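You operate a simulated robot arm through the tools that you are given. There is no shell and no other tool.

Carry out the task below with a simulated robot arm. There is one attempt and no reset: what you move stays moved.

Task
Soak the purple bundle clean in the suds, rinse it in the teal bowl and press it out.
Fine: it ends on the slab; the other bundles stay as they are.

It is judged by the outcome, as a careful person would: the job done as asked, and still so three seconds after it is handed in. It fails if anything else is knocked over, pushed out of place, dropped, spilled or broken.

Robot
A 6-joint arm with a fingered hand, fixed in place. Base frame: the origin is at the foot of the arm, x ahead of it, y to its left, z up. Lengths are in cm, angles in rad, forces in N, time in s.
It reaches about 134.6 cm from its shoulder. Its first joint turns from -2.601 to 2.601 rad. Payload 3.5 kg.
The TCP is the grasp point between the finger pads, 2.6 cm short of the fingertips. In the tool frame z runs along the fingers and y along their closing line. Largest opening 13.2 cm; the body of the gripper starts 7.3 cm behind the TCP. The gripper is a hand of 4 fingers: y runs from the thumb to the fingers, the wrist lies at [0, 0, -23.4] in the tool frame, and closing takes about 1.5 s.
Orientation is told as [roll, pitch, yaw] about the base's x, y, z axes, in that order, counted from this pose: with the fingers straight down and closing along the base's y, the tool's x points along the base's -x, its y along +y and its z along -z.

Tools
- The arm moves only by the tool nudge_tool. Its arguments are lists of equal length, an entry for each row: "xyz": the shift along the tool's x, y, z in cm, a list of three; "delta_rot": the turn, a rotation vector about the tool's x, y, z in rad, a list of three. In form: {"xyz": [[x, y, z], ...], "delta_rot": [[wx, wy, wz], ...]}. A call has 1 to 20 rows; each row shifts and turns the commanded pose from where the row before left it, along the tool's axes as they then stand. "fingers" is the finger opening in cm, from 0 to 13.2, set as the call begins (left out, the last holds). Rows are played at 5 a second. More than 5 cm and 0.15 rad between two rows, or a gripper value outside its range, and nothing of the call is played. A pose out of reach is approached as far as the arm can. The call stops where the force on the tool passes 40 N (or 10 N more than at its start, if that is more) or the arm is blocked; 0.2 s more then pass. The fingers move at their own pace (about 10.8 cm/s each) and stop on an object; they squeeze with about 24 N. The grip force told is the motor's: it shows also when the fingers shut on nothing. Time passes only in rows, and 0.2 s behind the last, so rows that do not move let the fingers close. The reply holds the time, the measured pose of the TCP, the force on the tool along the base axes, the opening and the grip force, in the units named above and with some noise, with the torque about the TCP (base axes, N m) and any sound that the robot's microphone picked up.
- Cameras (640 x 400 px; columns grow to the right, rows downward): "scene" is fixed at [40.66, 64.89, 132.84]; the picture's right is [-0.68, 0.74, 0.00], its down [0.70, 0.65, -0.30] and it looks along [-0.22, -0.20, -0.95] (base axes); focal length 214 px, centre (320, 200). "wrist" rides on the gripper at [6.8, 0.2, -9.7] in the tool frame; the picture's right is [-0.03, 1.00, 0.00], its down [-0.82, -0.02, -0.58] and it looks along [-0.58, -0.01, 0.82] (tool axes); focal length 270 px, centre (320, 200). There is no depth. A picture from a camera that has moved, and an enlarged one, comes with that camera's place and axes in the base frame and with its lens. The place of the scene camera against the robot may be out by one fixed shift of up to 1.2 cm in any direction.
- grab_frame(camera): a new picture of that camera. It takes no simulated time.
- move_column(by): slides the trunk up (or, below 0, down) by that many cm; the arm rides with it, the base frame stays. It gives what a move gives, with no picture.
- hand_shape(shape): the hand has 4 fingers and takes this shape, open, in about a second: jaw (thumb against the fingers, like two jaws); tri (thumb and two fingers); tip (a fingertip pinch); poke (one finger out to press); point (the index stretched); flat (the hand flat); cup (the hand cupped); fist (a fist). The gripper value then closes the fingers along that shape, each until it touches; the sizes above hold for jaw. It gives what a move gives, with no picture.
- zoom(camera, box): a new picture of the part [left, top, right, bottom] of that camera's present view, enlarged. It takes no simulated time.
- finish_job(): hands the job in; it is judged then, once.

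Nothing tells you positions but the pictures and the camera data. Unless the task says otherwise, let go and move clear before handing in.

The tools are called after "Emit:" by a JSON object that holds its "api" and its "payload". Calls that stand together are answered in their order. nudge_tool: Moves the arm, as the interface text tells. Its arguments: {"type":"object","properties":{"xyz":{"type":"array","items":{"type":"array","items":{"type":"number"}}},"delta_rot":{"type":"array","items":{"type":"array","items":{"type":"number"}}},"fingers":{"type":"number"}},"required":["xyz","delta_rot"]} The other tools are called the same way: move_column (by) slides the trunk up or down; hand_shape (shape) gives the hand a shape; grab_frame (camera) takes a picture; zoom (camera, box) takes an enlarged picture of a part of a camera's view; finish_job () hands the job in.

At the start:

```text
clock: 0.0
tool_pos: [37.18, 44.29, 105.81]
orientation: [0.0, 0.001, 0.0]
contact_force: [0.2, -0.4, 0.2]
torque: [0.0, -0.01, -0.01]
grip_width: 13.2
grasp_force: 0.0
shape: jaw
trunk travel left (down, up): [-95.8, 1.2]
```

scene: 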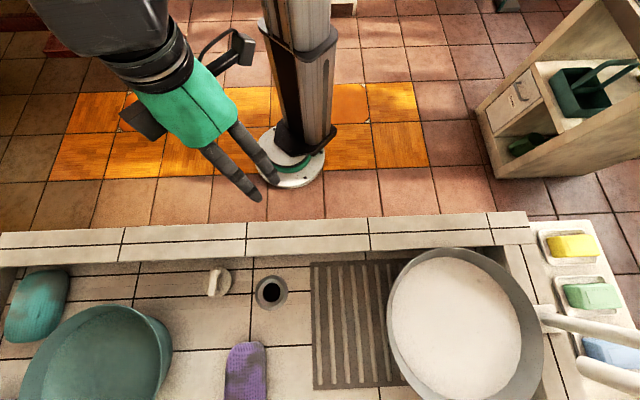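
wrist: 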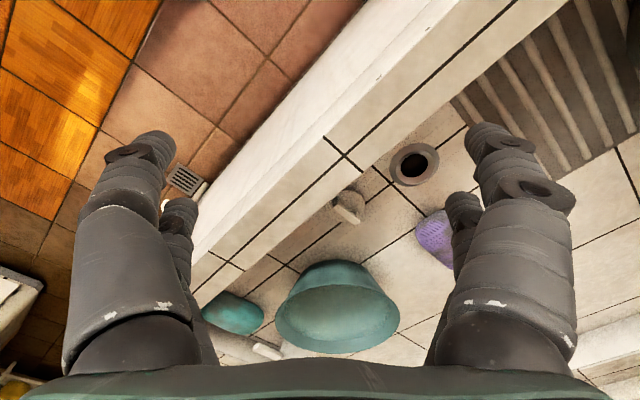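

I see a low tiled basin with the teal bowl, a teal bundle, the purple bundle, a drain, a ribbed dark board and a big grey basin with white suds; soaps sit to the right. I'll look closer before moving anything.

Emit:
{"api": "zoom", "payload": {"camera": "scene", "box": [0, 200, 320, 400]}}

Emit:
{"api": "zoom", "payload": {"camera": "scene", "box": [320, 200, 640, 400]}}

Emit:
{"api": "grab_frame", "payload": {"camera": "wrist"}}

```text
2.00 times, centred on (160, 300) of scene
camera zoom: at [40.66, 64.89, 132.84], right [-0.68, 0.74, 0.0], down [0.7, 0.65, -0.3], along [-0.22, -0.2, -0.95], focal length 429 px, centre (640, 0)
```

zoom: 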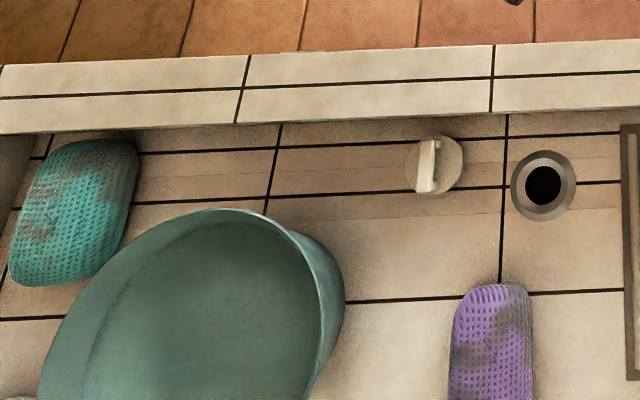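

```text
2.00 times, centred on (480, 300) of scene
camera zoom: at [40.66, 64.89, 132.84], right [-0.68, 0.74, 0.0], down [0.7, 0.65, -0.3], along [-0.22, -0.2, -0.95], focal length 429 px, centre (0, 0)
```

zoom: 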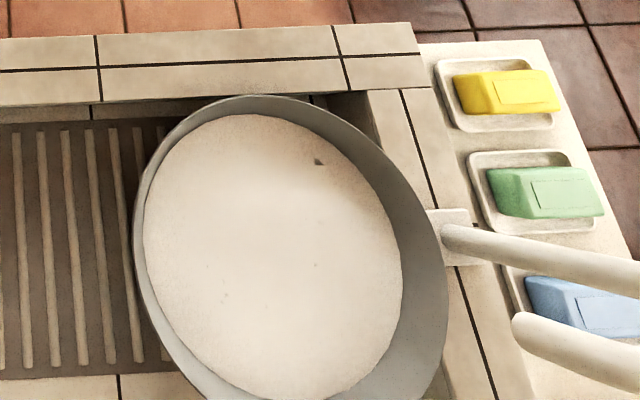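

```text
taken
camera wrist: at [30.48, 44.47, 115.47], right [0.03, 1.0, 0.0], down [0.82, -0.02, 0.58], along [0.58, -0.01, -0.82], focal length 270 px, centre (320, 200)
```

wrist: 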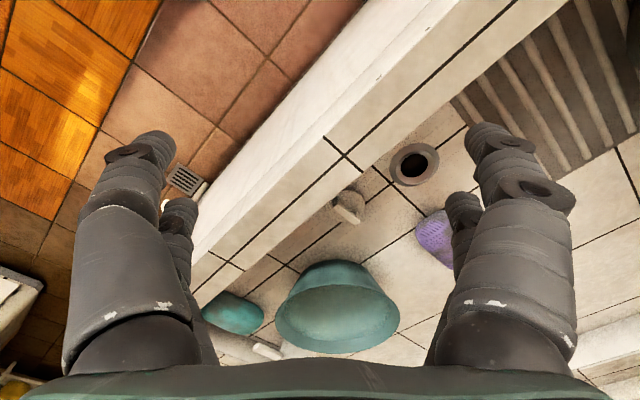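

The basin floor seems to be near z≈73 by triangulating the drain (about [53.5, 60, 73]), and the counter runs along the direction [-0.68, 0.74]. I'll turn the hand to face across the counter so the wrist camera shows the rest of it.

Emit:
{"api": "nudge_tool", "payload": {"xyz": [[0, 0, 0], [0, 0, 0], [0, 0, 0], [0, 0, 0], [0, 0, 0], [0, 0, 0]], "delta_rot": [[0, 0, -0.148], [0, 0, -0.148], [0, 0, -0.148], [0, 0, -0.148], [0, 0, -0.148], [0, 0, 0]]}}

Emit:
{"api": "grab_frame", "payload": {"camera": "wrist"}}

Emit:
{"api": "grab_frame", "payload": {"camera": "scene"}}

```text
clock: 1.4
tool_pos: [37.26, 44.23, 105.9]
orientation: [0.001, 0.0, 0.742]
contact_force: [-0.2, 0.6, 0.3]
torque: [-0.02, -0.02, -0.02]
grip_width: 13.17
grasp_force: 0.0
shape: jaw
trunk travel left (down, up): [-95.8, 1.2]
```

```text
taken
camera wrist: at [32.17, 39.81, 115.48], right [-0.66, 0.75, 0.0], down [0.62, 0.54, 0.58], along [0.44, 0.38, -0.82], focal length 270 px, centre (320, 200)
```

wrist: 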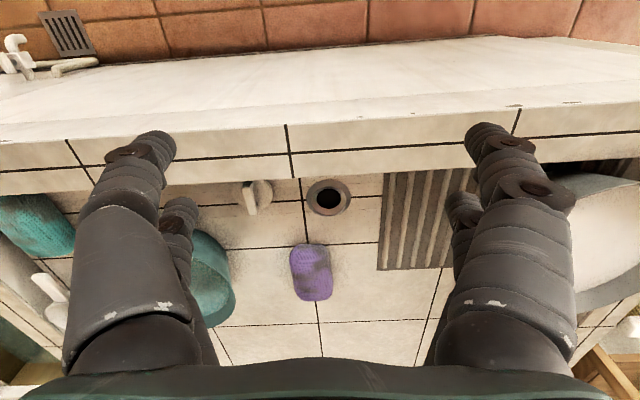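

```text
taken
```

scene: 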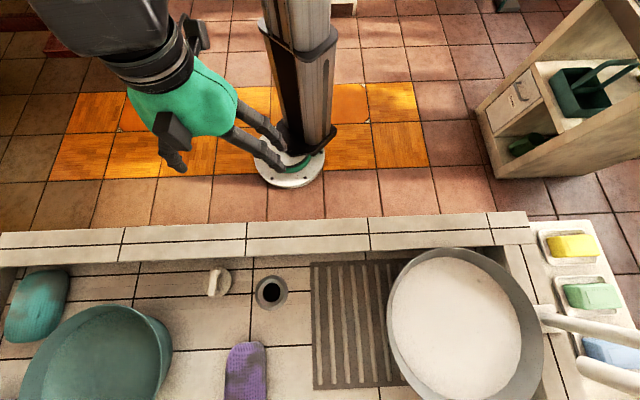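

The purple bundle looks to be near [70, 70, 75], just beyond the drain, with the ribbed board between it and the suds basin. Zooming in to see the details.

Emit:
{"api": "zoom", "payload": {"camera": "wrist", "box": [220, 160, 460, 310]}}

Emit:
{"api": "zoom", "payload": {"camera": "wrist", "box": [0, 170, 240, 400]}}

Emit:
{"api": "zoom", "payload": {"camera": "wrist", "box": [440, 130, 640, 400]}}

Emit:
{"api": "zoom", "payload": {"camera": "scene", "box": [480, 200, 640, 400]}}

```text
2.67 times, centred on (340, 235) of wrist
camera zoom: at [32.17, 39.81, 115.48], right [-0.66, 0.75, 0.0], down [0.62, 0.54, 0.58], along [0.44, 0.38, -0.82], focal length 721 px, centre (267, 107)
```

zoom: 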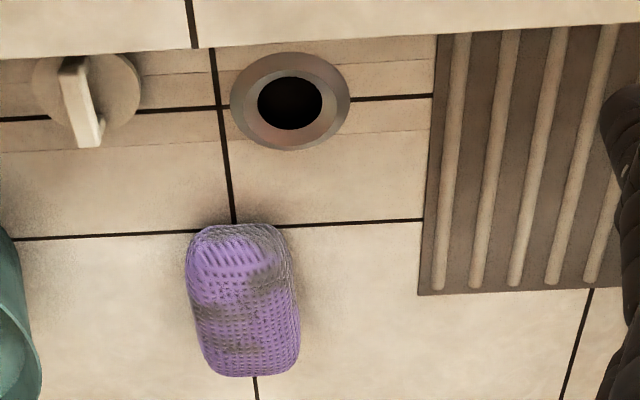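

```text
1.74 times, centred on (120, 285) of wrist
camera zoom: at [32.17, 39.81, 115.48], right [-0.66, 0.75, 0.0], down [0.62, 0.54, 0.58], along [0.44, 0.38, -0.82], focal length 470 px, centre (668, 52)
```

zoom: 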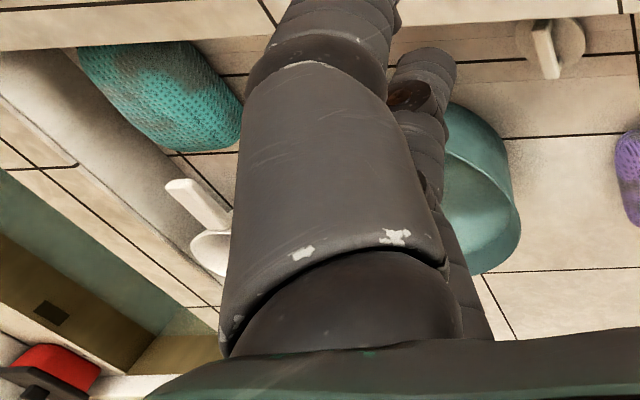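

```text
1.48 times, centred on (540, 265) of wrist
camera zoom: at [32.17, 39.81, 115.48], right [-0.66, 0.75, 0.0], down [0.62, 0.54, 0.58], along [0.44, 0.38, -0.82], focal length 400 px, centre (-6, 104)
```

zoom: 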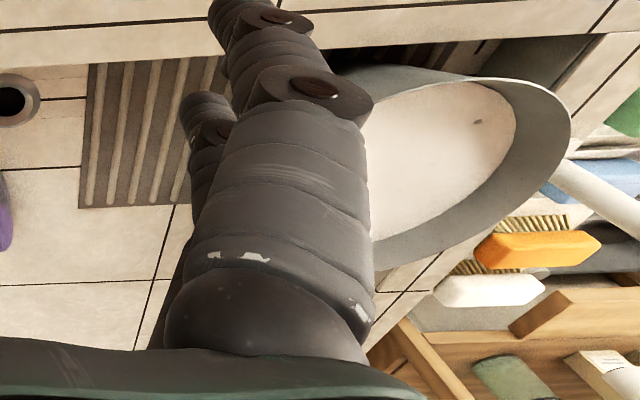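

```text
2.00 times, centred on (560, 300) of scene
camera zoom: at [40.66, 64.89, 132.84], right [-0.68, 0.74, 0.0], down [0.7, 0.65, -0.3], along [-0.22, -0.2, -0.95], focal length 429 px, centre (-160, 0)
```

zoom: 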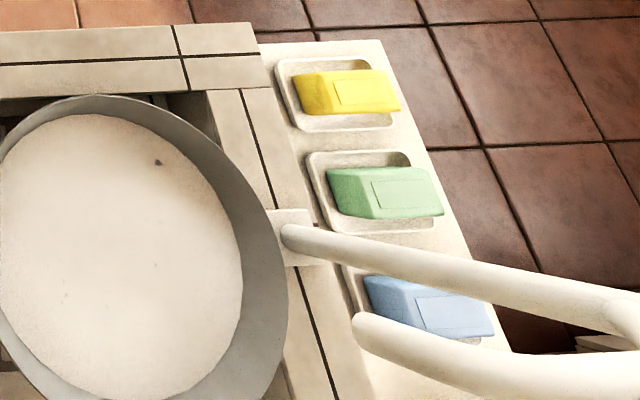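

The zoom widens to keep the picture's shape, so I can look past the frame's edge. I'll use that to see the lower part of the scene view and the tap on the right.

Emit:
{"api": "zoom", "payload": {"camera": "scene", "box": [0, 390, 640, 400]}}

Emit:
{"api": "zoom", "payload": {"camera": "scene", "box": [630, 0, 640, 400]}}

Emit:
{"api": "zoom", "payload": {"camera": "wrist", "box": [600, 0, 640, 400]}}

Emit:
{"api": "zoom", "payload": {"camera": "wrist", "box": [0, 0, 40, 400]}}

```text
1.00 times, centred on (320, 395) of scene (not enlarged: the box is as wide or as high as the picture)
camera zoom: at [40.66, 64.89, 132.84], right [-0.68, 0.74, 0.0], down [0.7, 0.65, -0.3], along [-0.22, -0.2, -0.95], focal length 214 px, centre (320, 5)
```

zoom: 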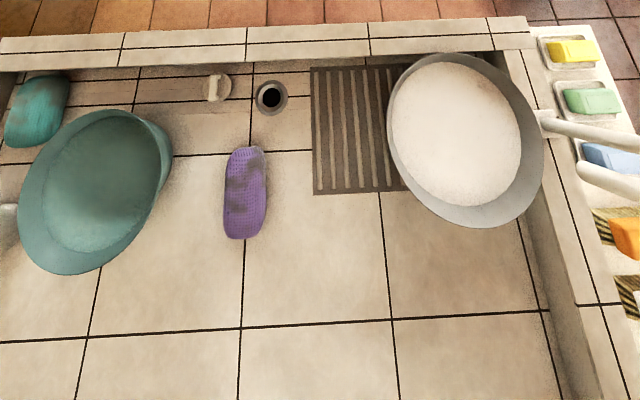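

```text
1.00 times, centred on (635, 200) of scene (not enlarged: the box is as wide or as high as the picture)
camera zoom: at [40.66, 64.89, 132.84], right [-0.68, 0.74, 0.0], down [0.7, 0.65, -0.3], along [-0.22, -0.2, -0.95], focal length 214 px, centre (5, 200)
```

zoom: 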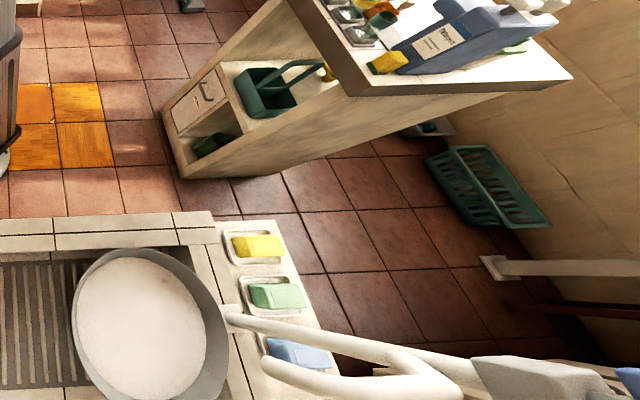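

```text
1.00 times, centred on (620, 200) of wrist (not enlarged: the box is as wide or as high as the picture)
camera zoom: at [32.17, 39.81, 115.48], right [-0.66, 0.75, 0.0], down [0.62, 0.54, 0.58], along [0.44, 0.38, -0.82], focal length 270 px, centre (20, 200)
```

zoom: 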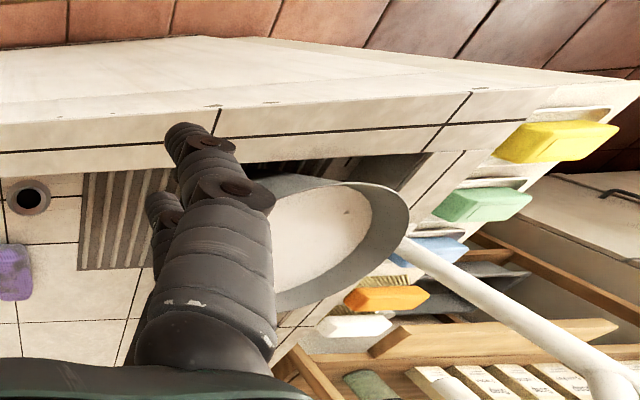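

```text
1.00 times, centred on (20, 200) of wrist (not enlarged: the box is as wide or as high as the picture)
camera zoom: at [32.17, 39.81, 115.48], right [-0.66, 0.75, 0.0], down [0.62, 0.54, 0.58], along [0.44, 0.38, -0.82], focal length 270 px, centre (620, 200)
```

zoom: 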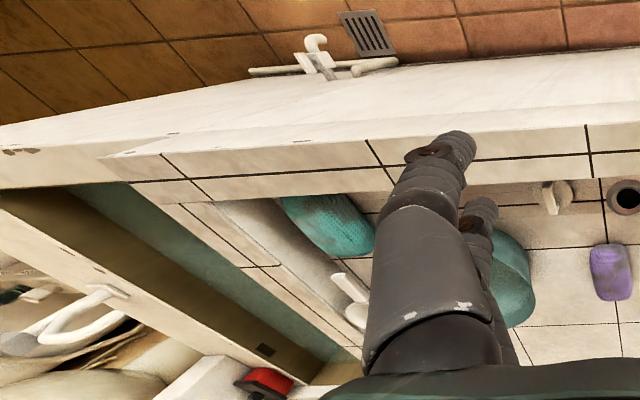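

The full layout is clear now: purple bundle near [70, 70], suds basin centre near [30, 97], teal bowl near [87, 47], ribbed slab between bundle and suds. I'll raise the hand and move toward the suds side to judge rim heights and the tap.

Emit:
{"api": "nudge_tool", "payload": {"xyz": [[0, 4, -1.8], [0, 4, -1.8], [0, 4, -1.8], [0, 4, -1.8], [0, 4, -1.8], [0, 4, -1.8], [0, 4, -1.8], [0, 0, 0]], "delta_rot": [[0, 0, 0], [0, 0, 0], [0, 0, 0], [0, 0, 0], [0, 0, 0], [0, 0, 0], [0, 0, 0], [0, 0, 0]]}}

Emit:
{"api": "grab_frame", "payload": {"camera": "wrist"}}

Emit:
{"api": "zoom", "payload": {"camera": "wrist", "box": [600, 0, 640, 400]}}

Emit:
{"api": "grab_frame", "payload": {"camera": "scene"}}

```text
clock: 3.2
tool_pos: [18.37, 64.7, 105.95]
orientation: [0.001, 0.001, 0.74]
contact_force: [0.1, 0.4, -0.1]
torque: [0.03, 0.0, -0.01]
grip_width: 13.2
grasp_force: 0.1
shape: jaw
out of reach, approached as far as the arm can: row 1, 2, 3, 4, 5, 6, 7
trunk travel left (down, up): [-95.8, 1.2]
```

```text
taken
camera wrist: at [13.19, 60.44, 115.47], right [-0.66, 0.76, 0.0], down [0.62, 0.54, 0.58], along [0.44, 0.38, -0.82], focal length 270 px, centre (320, 200)
```

wrist: 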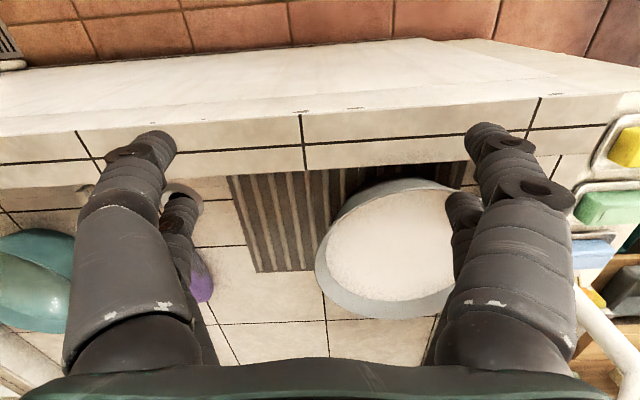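

```text
1.00 times, centred on (620, 200) of wrist (not enlarged: the box is as wide or as high as the picture)
camera zoom: at [13.19, 60.44, 115.47], right [-0.66, 0.76, 0.0], down [0.62, 0.54, 0.58], along [0.44, 0.38, -0.82], focal length 270 px, centre (20, 200)
```

zoom: 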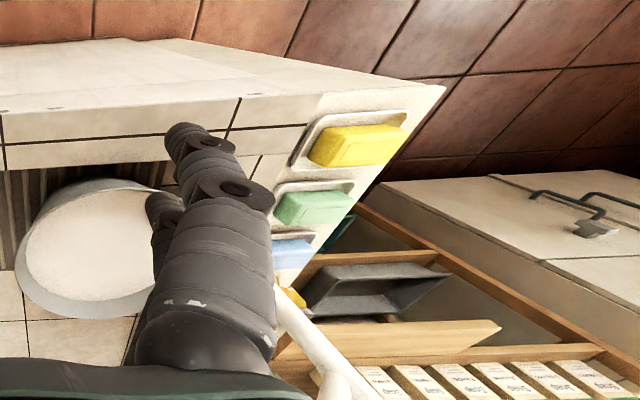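

```text
taken
```

scene: 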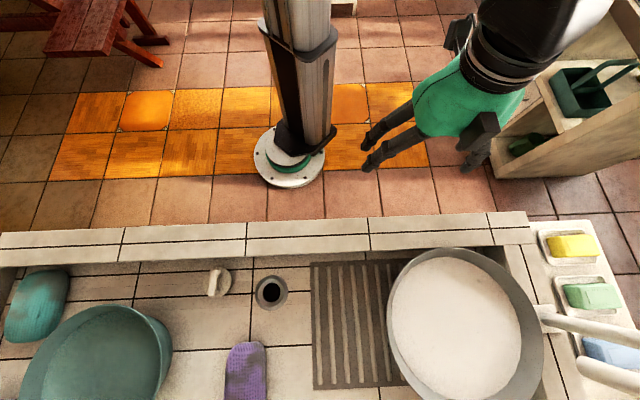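

The hand can't go higher than about z=106, which still looks comfortably above the rims. Next I move outward toward the suds basin to look straight at it.

Emit:
{"api": "nudge_tool", "payload": {"xyz": [[0, 0, 0], [-3, 0, 0], [-3, 0, 0], [-3, 0, 0], [-3, 0, 0], [0, 0, 0]], "delta_rot": [[0, 0, 0], [0, 0, 0], [0, 0, 0], [0, 0, 0], [0, 0, 0], [0, 0, 0]]}}

Emit:
{"api": "grab_frame", "payload": {"camera": "wrist"}}

Emit:
{"api": "grab_frame", "payload": {"camera": "scene"}}

```text
clock: 4.6
tool_pos: [27.26, 72.95, 106.0]
orientation: [0.001, 0.0, 0.74]
contact_force: [1.0, 0.7, -0.4]
torque: [0.03, -0.01, 0.02]
grip_width: 13.18
grasp_force: 0.1
shape: jaw
trunk travel left (down, up): [-95.8, 1.2]
```

```text
taken
camera wrist: at [22.15, 68.55, 115.47], right [-0.66, 0.75, 0.0], down [0.62, 0.54, 0.58], along [0.44, 0.38, -0.82], focal length 270 px, centre (320, 200)
```

wrist: 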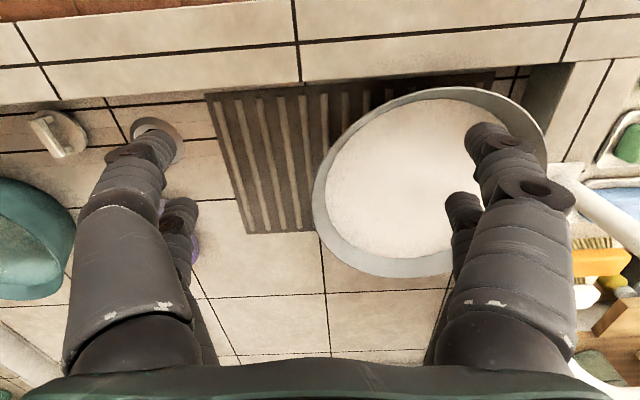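

```text
taken
```

scene: 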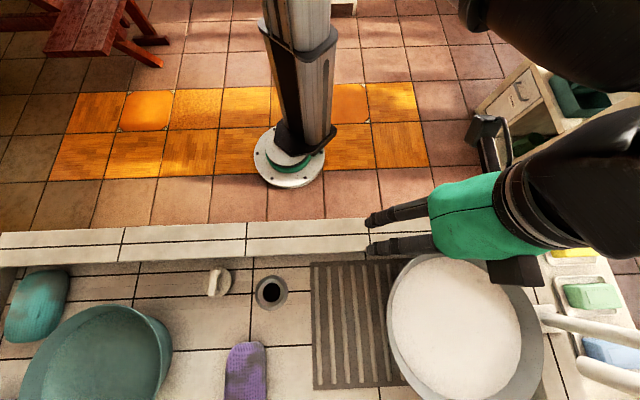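

The suds basin rim comes out at z≈81 with centre near [30, 96], and the slab top at z≈74. I need to pin down the tap spout on the right before going over the suds.

Emit:
{"api": "zoom", "payload": {"camera": "wrist", "box": [600, 0, 640, 400]}}

Emit:
{"api": "zoom", "payload": {"camera": "wrist", "box": [0, 390, 640, 400]}}

Emit:
{"api": "zoom", "payload": {"camera": "wrist", "box": [320, 60, 620, 300]}}

```text
1.00 times, centred on (620, 200) of wrist (not enlarged: the box is as wide or as high as the picture)
camera zoom: at [22.15, 68.55, 115.47], right [-0.66, 0.75, 0.0], down [0.62, 0.54, 0.58], along [0.44, 0.38, -0.82], focal length 270 px, centre (20, 200)
```

zoom: 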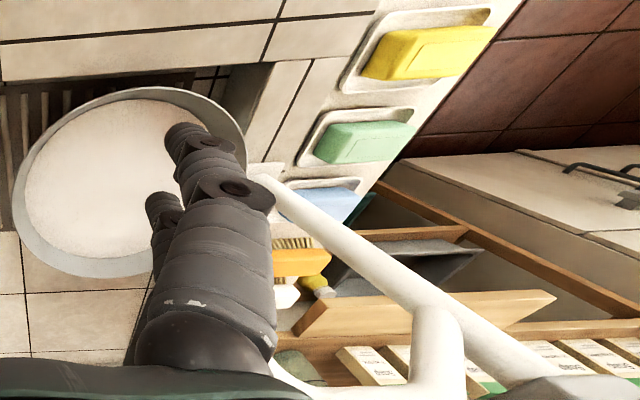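

```text
1.00 times, centred on (320, 395) of wrist (not enlarged: the box is as wide or as high as the picture)
camera zoom: at [22.15, 68.55, 115.47], right [-0.66, 0.75, 0.0], down [0.62, 0.54, 0.58], along [0.44, 0.38, -0.82], focal length 270 px, centre (320, 5)
```

zoom: 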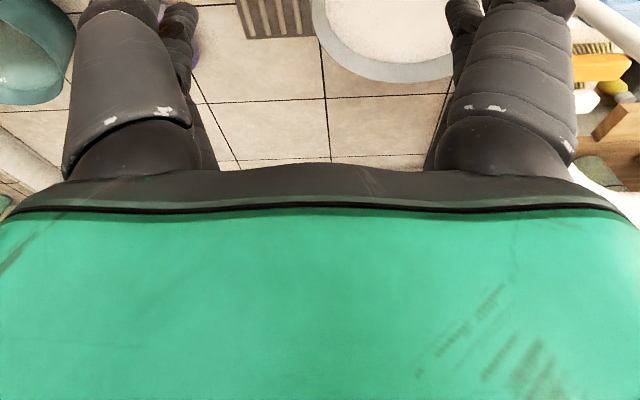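

```text
1.67 times, centred on (470, 180) of wrist
camera zoom: at [22.15, 68.55, 115.47], right [-0.66, 0.75, 0.0], down [0.62, 0.54, 0.58], along [0.44, 0.38, -0.82], focal length 450 px, centre (70, 233)
```

zoom: 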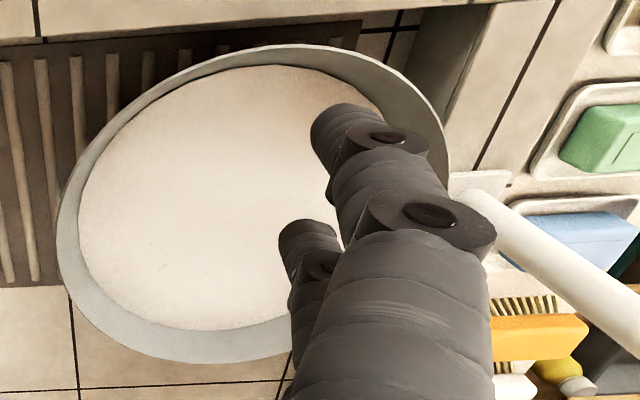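

The spout appears to hang over the suds basin at roughly z≈100, which would be in the way of the upright hand. I'll back off to the left and turn to get a clean view of it.

Emit:
{"api": "nudge_tool", "payload": {"xyz": [[0, -4, 0], [0, -4, 0], [0, -4, 0], [0, 0, 0], [0, 0, 0], [0, 0, 0], [0, 0, 0], [0, 0, 0]], "delta_rot": [[0, 0, 0], [0, 0, 0], [0, 0, 0], [0, 0, -0.148], [0, 0, -0.148], [0, 0, -0.148], [0, 0, -0.148], [0, 0, 0]]}}

Emit:
{"api": "grab_frame", "payload": {"camera": "wrist"}}

Emit:
{"api": "zoom", "payload": {"camera": "wrist", "box": [0, 390, 640, 400]}}

Emit:
{"api": "zoom", "payload": {"camera": "wrist", "box": [600, 0, 640, 400]}}

```text
clock: 6.4
tool_pos: [35.41, 64.12, 105.95]
orientation: [0.001, 0.0, 1.336]
contact_force: [-0.3, -0.2, 0.1]
torque: [-0.02, 0.02, 0.0]
grip_width: 13.2
grasp_force: 0.0
shape: jaw
trunk travel left (down, up): [-95.8, 1.2]
```

```text
taken
camera wrist: at [33.6, 57.62, 115.48], right [-0.97, 0.26, 0.0], down [0.21, 0.79, 0.58], along [0.15, 0.56, -0.82], focal length 270 px, centre (320, 200)
```

wrist: 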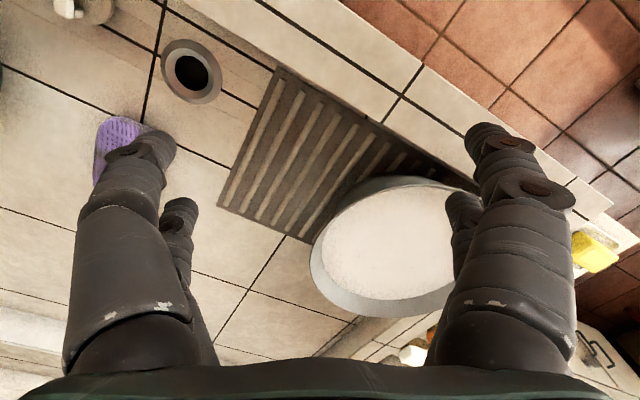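

```text
1.00 times, centred on (320, 395) of wrist (not enlarged: the box is as wide or as high as the picture)
camera zoom: at [33.6, 57.62, 115.48], right [-0.97, 0.26, 0.0], down [0.21, 0.79, 0.58], along [0.15, 0.56, -0.82], focal length 270 px, centre (320, 5)
```

zoom: 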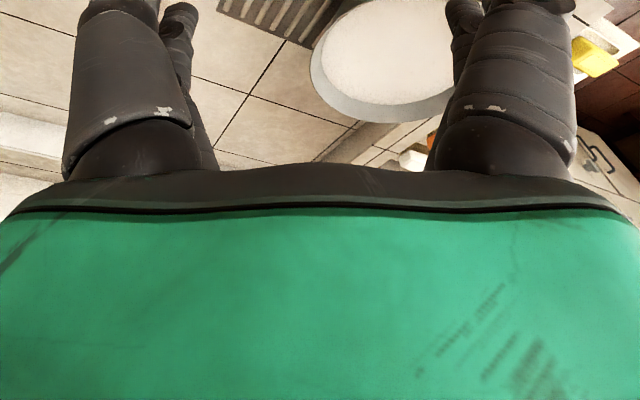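

```text
1.00 times, centred on (620, 200) of wrist (not enlarged: the box is as wide or as high as the picture)
camera zoom: at [33.6, 57.62, 115.48], right [-0.97, 0.26, 0.0], down [0.21, 0.79, 0.58], along [0.15, 0.56, -0.82], focal length 270 px, centre (20, 200)
```

zoom: 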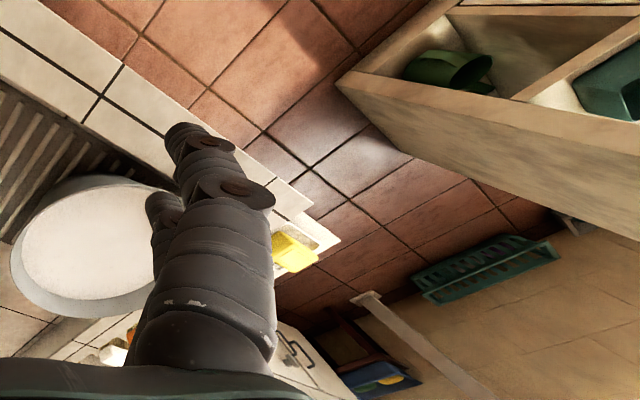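

The palm hides the tap from here, so I'll tilt the fingers forward in place to let the wrist camera look more level.

Emit:
{"api": "nudge_tool", "payload": {"xyz": [[0, 0, 0], [0, 0, 0], [0, 0, 0], [0, 0, 0], [0, 0, 0]], "delta_rot": [[0, -0.148, 0], [0, -0.148, 0], [0, -0.148, 0], [0, -0.148, 0], [0, 0, 0]]}}

Emit:
{"api": "grab_frame", "payload": {"camera": "wrist"}}

Emit:
{"api": "zoom", "payload": {"camera": "wrist", "box": [600, 0, 640, 400]}}

```text
clock: 7.6
tool_pos: [35.32, 64.27, 109.9]
orientation: [-0.002, -0.593, 1.333]
contact_force: [-0.5, -0.6, 0.1]
torque: [0.01, -0.01, -0.02]
grip_width: 13.17
grasp_force: 0.1
shape: jaw
out of reach, approached as far as the arm can: row 2, 3, 4
trunk travel left (down, up): [-95.8, 1.2]
```

```text
taken
camera wrist: at [32.61, 53.5, 113.99], right [-0.97, 0.26, 0.01], down [0.1, 0.34, 0.94], along [0.23, 0.91, -0.35], focal length 270 px, centre (320, 200)
```

wrist: 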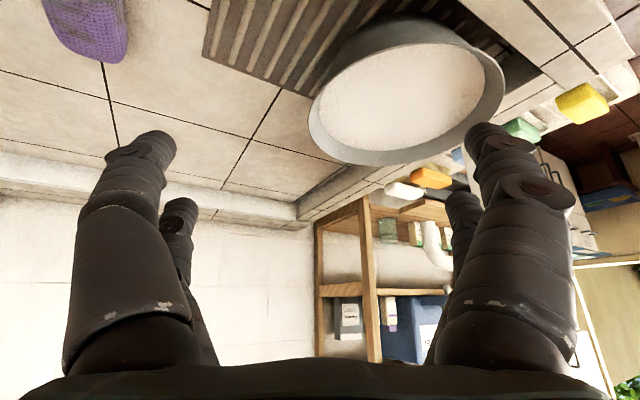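

```text
1.00 times, centred on (620, 200) of wrist (not enlarged: the box is as wide or as high as the picture)
camera zoom: at [32.61, 53.5, 113.99], right [-0.97, 0.26, 0.01], down [0.1, 0.34, 0.94], along [0.23, 0.91, -0.35], focal length 270 px, centre (20, 200)
```

zoom: 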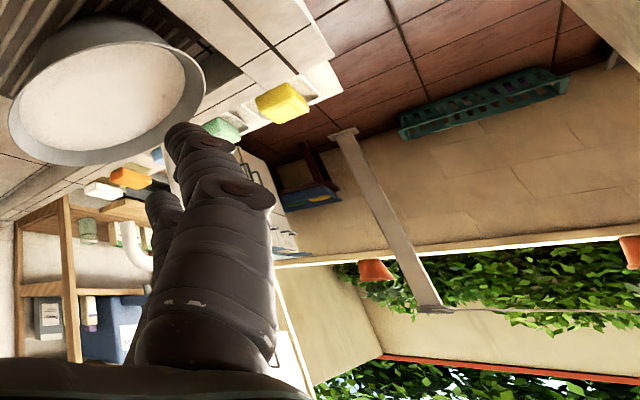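

The spout tip sits near [27, 94, 104], right above the middle of the suds, so I'll work with the hand tilted forward (wrist leaning back to the robot) on the left part of that basin. Now I set a tilt of about 0.5 rad and yaw 0.8 to match the bundle's long axis.

Emit:
{"api": "nudge_tool", "payload": {"xyz": [[0, 0, 0], [0, 0, 0], [0, 0, 0], [0, 0, 0], [0, 0, 0], [0, 0, 0]], "delta_rot": [[0, 0.093, 0], [0.0639, 0, 0.1169], [0.0639, 0, 0.1169], [0.0639, 0, 0.1169], [0.0639, 0, 0.1169], [0, 0, 0]]}}

```text
clock: 9.0
tool_pos: [35.3, 64.14, 108.74]
orientation: [0.0, -0.497, 0.798]
contact_force: [-0.3, 0.1, 0.4]
torque: [-0.01, 0.0, 0.0]
grip_width: 13.24
grasp_force: 0.0
shape: jaw
out of reach, approached as far as the arm can: row 1
trunk travel left (down, up): [-95.8, 1.2]
```

Orientation is as wanted. Moving toward the purple bundle at a safe height, then I'll check the view between the fingers.

Emit:
{"api": "nudge_tool", "payload": {"xyz": [[-2.155, -3.5, 2.315], [-2.155, -3.5, 2.315], [-2.155, -3.5, 2.315], [-2.155, -3.5, 2.315], [-2.155, -3.5, 2.315], [-2.155, -3.5, 2.315], [0, 0, 0]], "delta_rot": [[0, 0, 0], [0, 0, 0], [0, 0, 0], [0, 0, 0], [0, 0, 0], [0, 0, 0], [0, 0, 0]]}}

Emit:
{"api": "grab_frame", "payload": {"camera": "wrist"}}

Emit:
{"api": "grab_frame", "payload": {"camera": "scene"}}

Emit:
{"api": "zoom", "payload": {"camera": "scene", "box": [0, 390, 640, 400]}}

```text
clock: 10.6
tool_pos: [63.01, 62.35, 108.76]
orientation: [0.002, -0.497, 0.8]
contact_force: [0.0, -0.2, -0.4]
torque: [-0.01, 0.04, 0.04]
grip_width: 13.2
grasp_force: 0.0
shape: jaw
out of reach, approached as far as the arm can: row 1, 2, 3, 4, 5, 6
trunk travel left (down, up): [-95.8, 1.2]
```

```text
taken
camera wrist: at [55.45, 54.84, 113.86], right [-0.7, 0.71, 0.01], down [0.32, 0.3, 0.9], along [0.64, 0.63, -0.44], focal length 270 px, centre (320, 200)
```

wrist: 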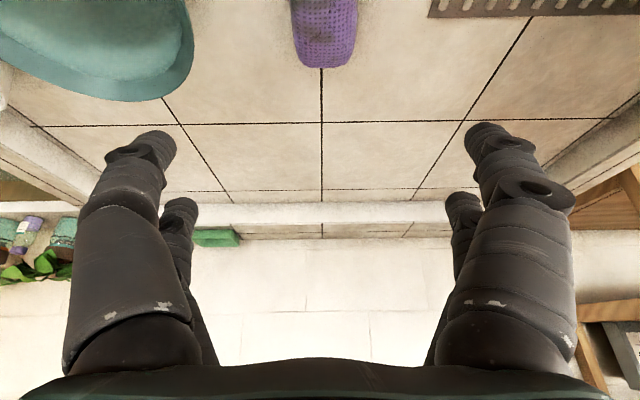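

```text
taken
```

scene: 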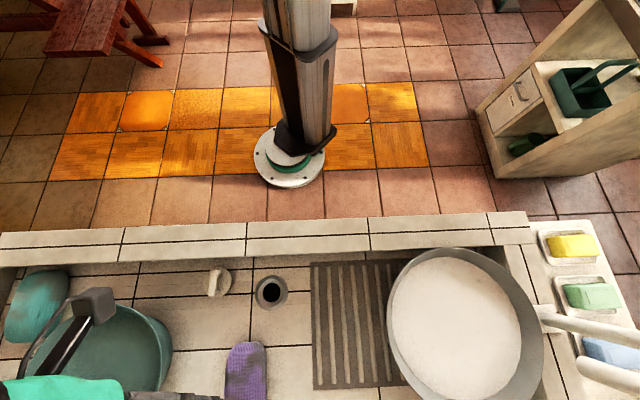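

```text
1.00 times, centred on (320, 395) of scene (not enlarged: the box is as wide or as high as the picture)
camera zoom: at [40.66, 64.89, 132.84], right [-0.68, 0.74, 0.0], down [0.7, 0.65, -0.3], along [-0.22, -0.2, -0.95], focal length 214 px, centre (320, 5)
```

zoom: 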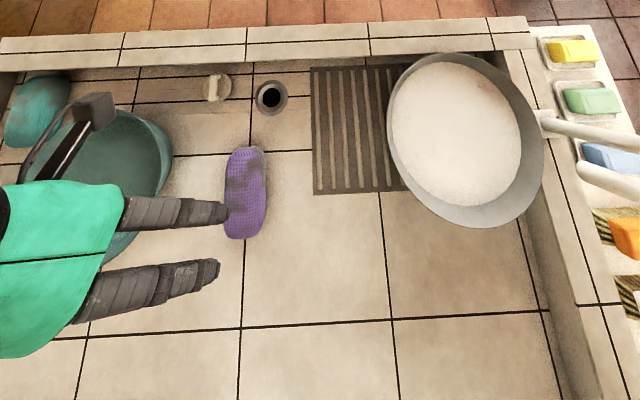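

The bundle is centred at about [70.5, 69.9] and lines up with the current yaw; the bundle is about 9 cm wide, so the open fingers will straddle it. I'll ease the tilt to 0.4 rad and come over it while descending partway.

Emit:
{"api": "nudge_tool", "payload": {"xyz": [[0, 0, 0], [-1.663, 0, 2.873], [-1.663, 0, 2.873], [-1.663, 0, 2.873], [-1.663, 0, 2.873], [0, 0, 0]], "delta_rot": [[0, 0.098, 0], [0, 0, 0], [0, 0, 0], [0, 0, 0], [0, 0, 0], [0, 0, 0]], "fingers": 13.2}}

Emit:
{"api": "grab_frame", "payload": {"camera": "wrist"}}

```text
clock: 12.0
tool_pos: [70.21, 69.9, 107.86]
orientation: [0.001, -0.401, 0.799]
contact_force: [0.3, -0.1, 0.4]
torque: [-0.01, 0.01, 0.01]
grip_width: 13.18
grasp_force: 0.1
shape: jaw
out of reach, approached as far as the arm can: row 1, 2, 3, 4, 5
trunk travel left (down, up): [-95.8, 1.2]
```

```text
taken
camera wrist: at [63.17, 62.85, 113.89], right [-0.7, 0.71, 0.01], down [0.38, 0.36, 0.85], along [0.6, 0.6, -0.53], focal length 270 px, centre (320, 200)
```

wrist: 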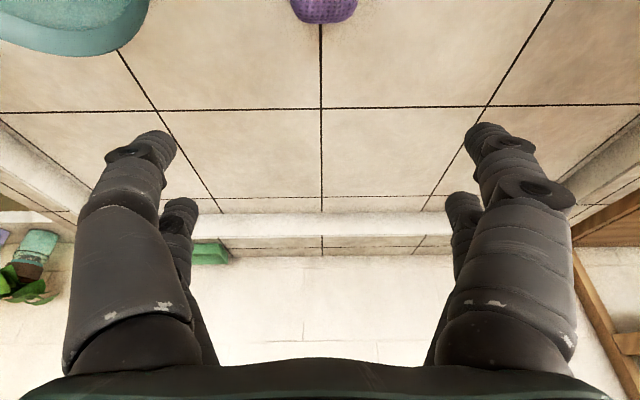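

The height didn't change although I commanded down, so my commanded pose may still be above the arm's ceiling, or the arm can't lower here. A small downward test will tell.

Emit:
{"api": "nudge_tool", "payload": {"xyz": [[1.167, 0, 2.763], [1.167, 0, 2.763], [0, 0, 0]], "delta_rot": [[0, 0, 0], [0, 0, 0], [0, 0, 0]]}}

```text
clock: 12.8
tool_pos: [70.31, 69.88, 107.88]
orientation: [0.0, -0.401, 0.799]
contact_force: [-0.1, -0.1, -0.2]
torque: [0.03, 0.0, -0.02]
grip_width: 13.19
grasp_force: 0.0
shape: jaw
out of reach, approached as far as the arm can: row 1, 2
trunk travel left (down, up): [-95.8, 1.2]
```

The arm's own height looks fixed and the column does the lifting, so I'll use the column for up and down. Lowering 12 cm and checking the arm's layout.

Emit:
{"api": "move_column", "payload": {"by": -12}}

Emit:
{"api": "grab_frame", "payload": {"camera": "scene"}}

Emit:
{"api": "zoom", "payload": {"camera": "scene", "box": [0, 390, 640, 400]}}

Emit:
{"api": "grab_frame", "payload": {"camera": "wrist"}}

```text
clock: 14.3
tool_pos: [70.29, 69.91, 95.81]
orientation: [-0.001, -0.401, 0.8]
contact_force: [0.7, -1.2, -0.3]
torque: [0.03, -0.02, -0.04]
grip_width: 13.19
grasp_force: 0.2
shape: jaw
trunk travel left (down, up): [-83.8, 13.2]
```

```text
taken
```

scene: 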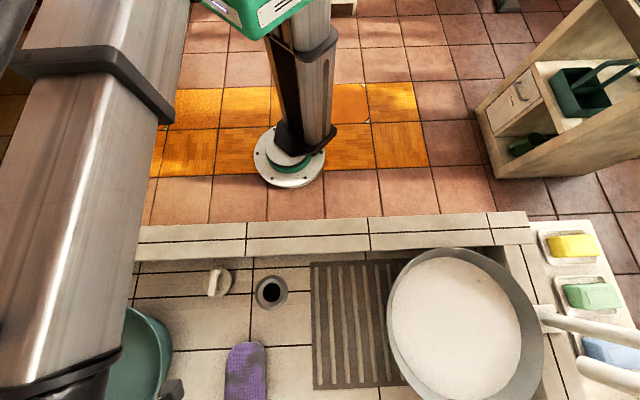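

```text
1.00 times, centred on (320, 395) of scene (not enlarged: the box is as wide or as high as the picture)
camera zoom: at [40.66, 64.89, 132.84], right [-0.68, 0.74, 0.0], down [0.7, 0.65, -0.3], along [-0.22, -0.2, -0.95], focal length 214 px, centre (320, 5)
```

zoom: 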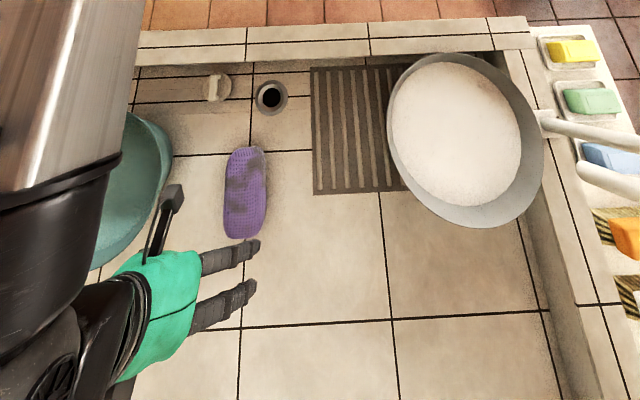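

```text
taken
camera wrist: at [63.18, 62.88, 101.9], right [-0.7, 0.71, 0.01], down [0.38, 0.36, 0.85], along [0.6, 0.6, -0.53], focal length 270 px, centre (320, 200)
```

wrist: 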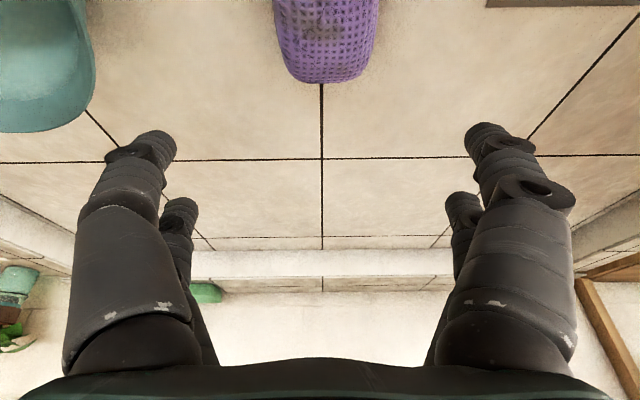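

The arm is a radial boom on the column, so height comes from the column and the tap lies beyond where the wrist will be. The bundle centre is about 0.7 cm to the right of the hand, so I'll correct that and lower to just above it.

Emit:
{"api": "nudge_tool", "payload": {"xyz": [[0, 0.6, 0], [0, 0, 0]], "delta_rot": [[0, 0, 0], [0, 0, 0]]}}

Emit:
{"api": "move_column", "payload": {"by": -12}}

Emit:
{"api": "grab_frame", "payload": {"camera": "wrist"}}

Emit:
{"api": "zoom", "payload": {"camera": "scene", "box": [0, 390, 640, 400]}}

```text
clock: 14.9
tool_pos: [69.84, 70.42, 95.77]
orientation: [0.001, -0.4, 0.799]
contact_force: [0.1, -1.0, 0.0]
torque: [-0.02, 0.0, 0.03]
grip_width: 13.2
grasp_force: 0.0
shape: jaw
trunk travel left (down, up): [-83.8, 13.2]
```

```text
clock: 16.4
tool_pos: [69.87, 70.39, 83.8]
orientation: [0.001, -0.402, 0.8]
contact_force: [0.0, 0.5, 0.1]
torque: [0.03, 0.02, 0.02]
grip_width: 13.19
grasp_force: 0.0
shape: jaw
trunk travel left (down, up): [-71.8, 25.2]
```

```text
taken
camera wrist: at [62.77, 63.31, 89.9], right [-0.7, 0.71, 0.01], down [0.38, 0.36, 0.85], along [0.6, 0.6, -0.53], focal length 270 px, centre (320, 200)
```

wrist: 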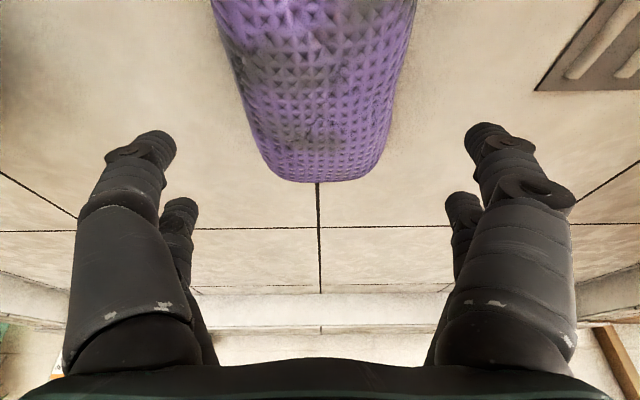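

```text
1.00 times, centred on (320, 395) of scene (not enlarged: the box is as wide or as high as the picture)
camera zoom: at [40.66, 64.89, 132.84], right [-0.68, 0.74, 0.0], down [0.7, 0.65, -0.3], along [-0.22, -0.2, -0.95], focal length 214 px, centre (320, 5)
```

zoom: 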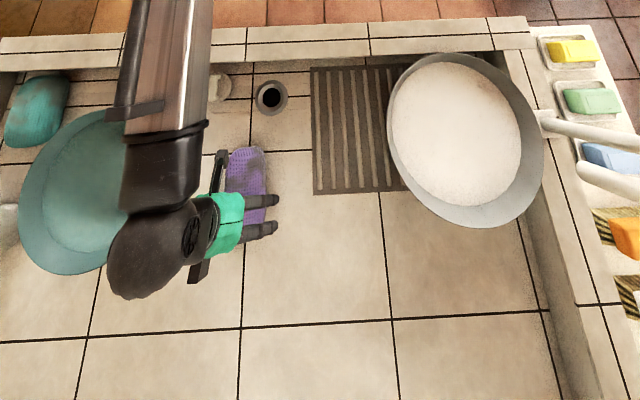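

The bundle is centred between the fingers. Lowering to straddle it.

Emit:
{"api": "move_column", "payload": {"by": -5.5}}

Emit:
{"api": "grab_frame", "payload": {"camera": "wrist"}}

Emit:
{"api": "zoom", "payload": {"camera": "scene", "box": [180, 320, 340, 400]}}

```text
clock: 17.4
tool_pos: [69.84, 70.34, 78.26]
orientation: [0.0, -0.401, 0.799]
contact_force: [0.1, -0.3, 0.1]
torque: [-0.04, 0.01, -0.02]
grip_width: 13.2
grasp_force: 0.0
shape: jaw
trunk travel left (down, up): [-66.3, 30.7]
```

```text
taken
camera wrist: at [62.77, 63.31, 84.39], right [-0.7, 0.71, 0.01], down [0.38, 0.36, 0.85], along [0.6, 0.6, -0.53], focal length 270 px, centre (320, 200)
```

wrist: 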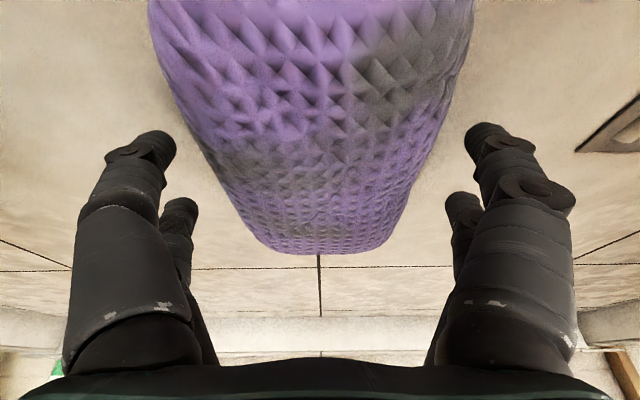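

```text
4.00 times, centred on (260, 360) of scene
camera zoom: at [40.66, 64.89, 132.84], right [-0.68, 0.74, 0.0], down [0.7, 0.65, -0.3], along [-0.22, -0.2, -0.95], focal length 858 px, centre (560, -440)
```

zoom: 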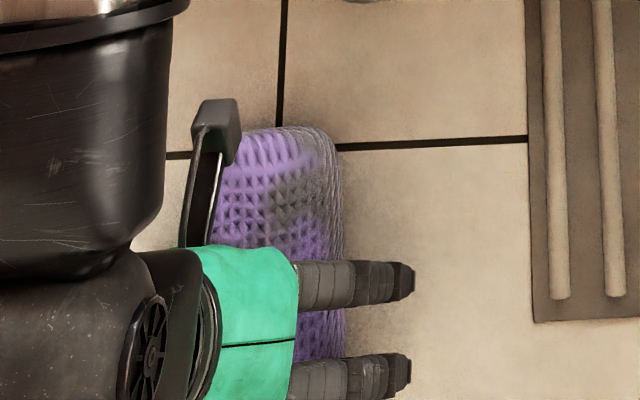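

The bundle's top seems to be around z≈78.5–79, and the hand sits centred over it. A little lower, then close the fingers.

Emit:
{"api": "move_column", "payload": {"by": -1.0}}

Emit:
{"api": "nudge_tool", "payload": {"xyz": [[0, 0, 0], [0, 0, 0], [0, 0, 0], [0, 0, 0], [0, 0, 0], [0, 0, 0], [0, 0, 0], [0, 0, 0], [0, 0, 0]], "delta_rot": [[0, 0, 0], [0, 0, 0], [0, 0, 0], [0, 0, 0], [0, 0, 0], [0, 0, 0], [0, 0, 0], [0, 0, 0], [0, 0, 0]], "fingers": 5}}

Emit:
{"api": "grab_frame", "payload": {"camera": "wrist"}}

Emit:
{"api": "zoom", "payload": {"camera": "scene", "box": [180, 320, 340, 400]}}

```text
clock: 17.9
tool_pos: [69.84, 70.38, 77.17]
orientation: [0.0, -0.401, 0.798]
contact_force: [0.9, 0.4, -0.1]
torque: [-0.02, -0.01, 0.03]
grip_width: 13.19
grasp_force: 0.1
shape: jaw
trunk travel left (down, up): [-65.3, 31.7]
```

```text
clock: 19.9
tool_pos: [69.72, 70.27, 77.37]
orientation: [0.001, -0.402, 0.798]
contact_force: [-0.8, 3.1, 6.5]
torque: [0.3, 0.41, -0.1]
grip_width: 7.36
grasp_force: 24.0
shape: jaw
trunk travel left (down, up): [-65.3, 31.7]
```

```text
taken
camera wrist: at [62.73, 63.3, 83.44], right [-0.7, 0.71, 0.01], down [0.38, 0.36, 0.85], along [0.6, 0.6, -0.53], focal length 270 px, centre (320, 200)
```

wrist: 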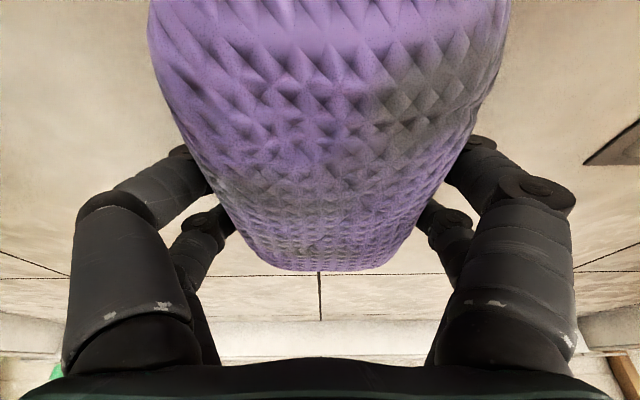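

```text
4.00 times, centred on (260, 360) of scene
camera zoom: at [40.66, 64.89, 132.84], right [-0.68, 0.74, 0.0], down [0.7, 0.65, -0.3], along [-0.22, -0.2, -0.95], focal length 858 px, centre (560, -440)
```

zoom: 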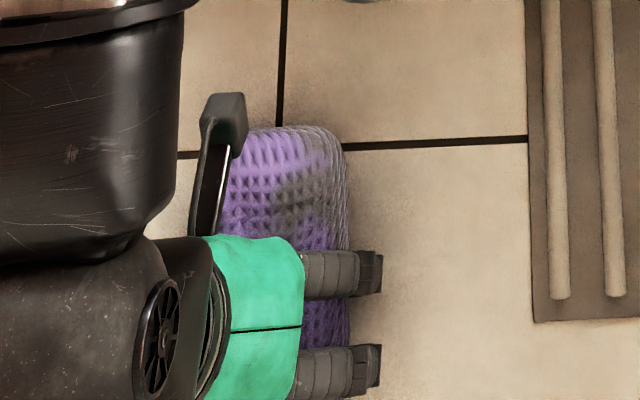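

The fingers hold the bundle at 7.4 cm with 24 N. Lifting a little to check the hold.

Emit:
{"api": "move_column", "payload": {"by": 4}}

Emit:
{"api": "grab_frame", "payload": {"camera": "wrist"}}

```text
clock: 20.8
tool_pos: [69.9, 70.36, 81.29]
orientation: [0.0, -0.4, 0.8]
contact_force: [0.4, -0.1, -0.6]
torque: [0.02, -0.01, 0.01]
grip_width: 7.4
grasp_force: 24.0
shape: jaw
trunk travel left (down, up): [-69.3, 27.7]
```

```text
taken
camera wrist: at [62.78, 63.32, 87.38], right [-0.7, 0.71, 0.01], down [0.38, 0.36, 0.85], along [0.6, 0.6, -0.53], focal length 270 px, centre (320, 200)
```

wrist: 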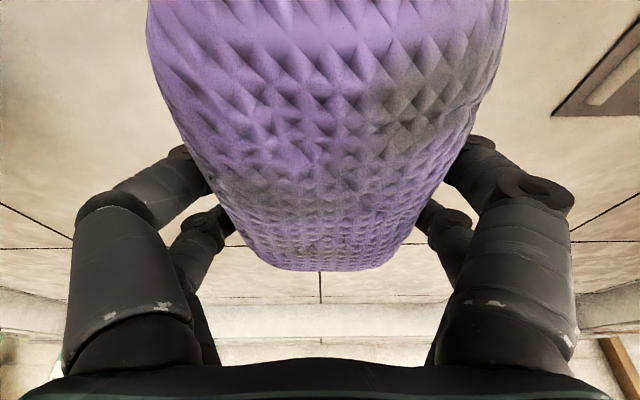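

The bundle hangs securely in the hand. I'll raise it clear of the rims (bottom at about z≈88), then carry it toward the suds, turning the hand so the wrist leans away from the spout.

Emit:
{"api": "move_column", "payload": {"by": 11}}

Emit:
{"api": "nudge_tool", "payload": {"xyz": [[0.907, 4.33, -0.383], [0.907, 4.33, -0.383], [0.907, 4.33, -0.383], [0.907, 4.33, -0.383], [0.907, 4.33, -0.383], [0.907, 4.33, -0.383], [0, 0, 0], [0, 0, 0], [0, 0, 0], [0, 0, 0], [0, 0, 0], [0, 0, 0], [0, 0, 0]], "delta_rot": [[0, 0, 0], [0, 0, 0], [0, 0, 0], [0, 0, 0], [0, 0, 0], [0, 0, 0], [-0.0519, 0, -0.1228], [-0.0519, 0, -0.1228], [-0.0519, 0, -0.1228], [-0.0519, 0, -0.1228], [-0.0519, 0, -0.1228], [-0.0519, 0, -0.1228], [0, 0, 0]]}}

Emit:
{"api": "grab_frame", "payload": {"camera": "wrist"}}

Emit:
{"api": "zoom", "payload": {"camera": "scene", "box": [0, 390, 640, 400]}}

```text
clock: 22.2
tool_pos: [69.84, 70.36, 92.24]
orientation: [0.002, -0.401, 0.799]
contact_force: [-0.4, 0.2, -0.8]
torque: [0.01, -0.06, -0.03]
grip_width: 7.36
grasp_force: 24.3
shape: jaw
trunk travel left (down, up): [-80.3, 16.7]
```

```text
clock: 25.0
tool_pos: [47.1, 84.18, 92.28]
orientation: [-0.001, -0.399, 1.602]
contact_force: [-1.1, -0.2, -2.1]
torque: [0.01, -0.01, 0.0]
grip_width: 7.38
grasp_force: 24.2
shape: jaw
trunk travel left (down, up): [-80.3, 16.7]
```

```text
taken
camera wrist: at [47.32, 74.23, 98.38], right [-1.0, -0.01, 0.01], down [0.0, 0.53, 0.85], along [-0.01, 0.85, -0.53], focal length 270 px, centre (320, 200)
```

wrist: 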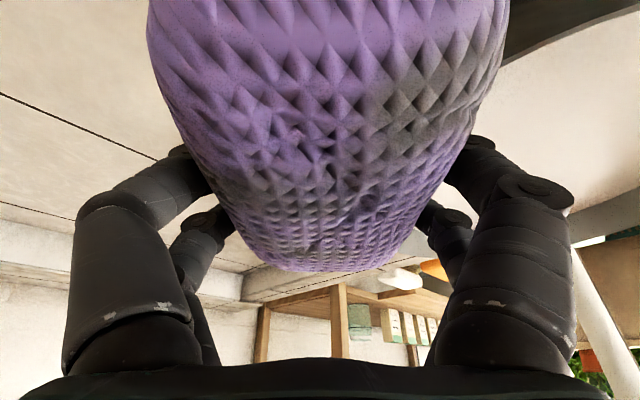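

```text
1.00 times, centred on (320, 395) of scene (not enlarged: the box is as wide or as high as the picture)
camera zoom: at [40.66, 64.89, 132.84], right [-0.68, 0.74, 0.0], down [0.7, 0.65, -0.3], along [-0.22, -0.2, -0.95], focal length 214 px, centre (320, 5)
```

zoom: 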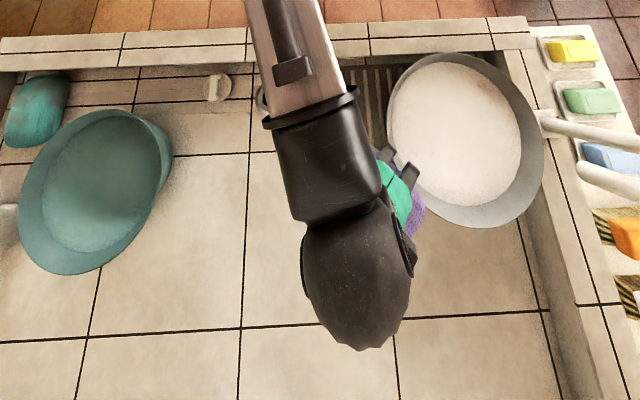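

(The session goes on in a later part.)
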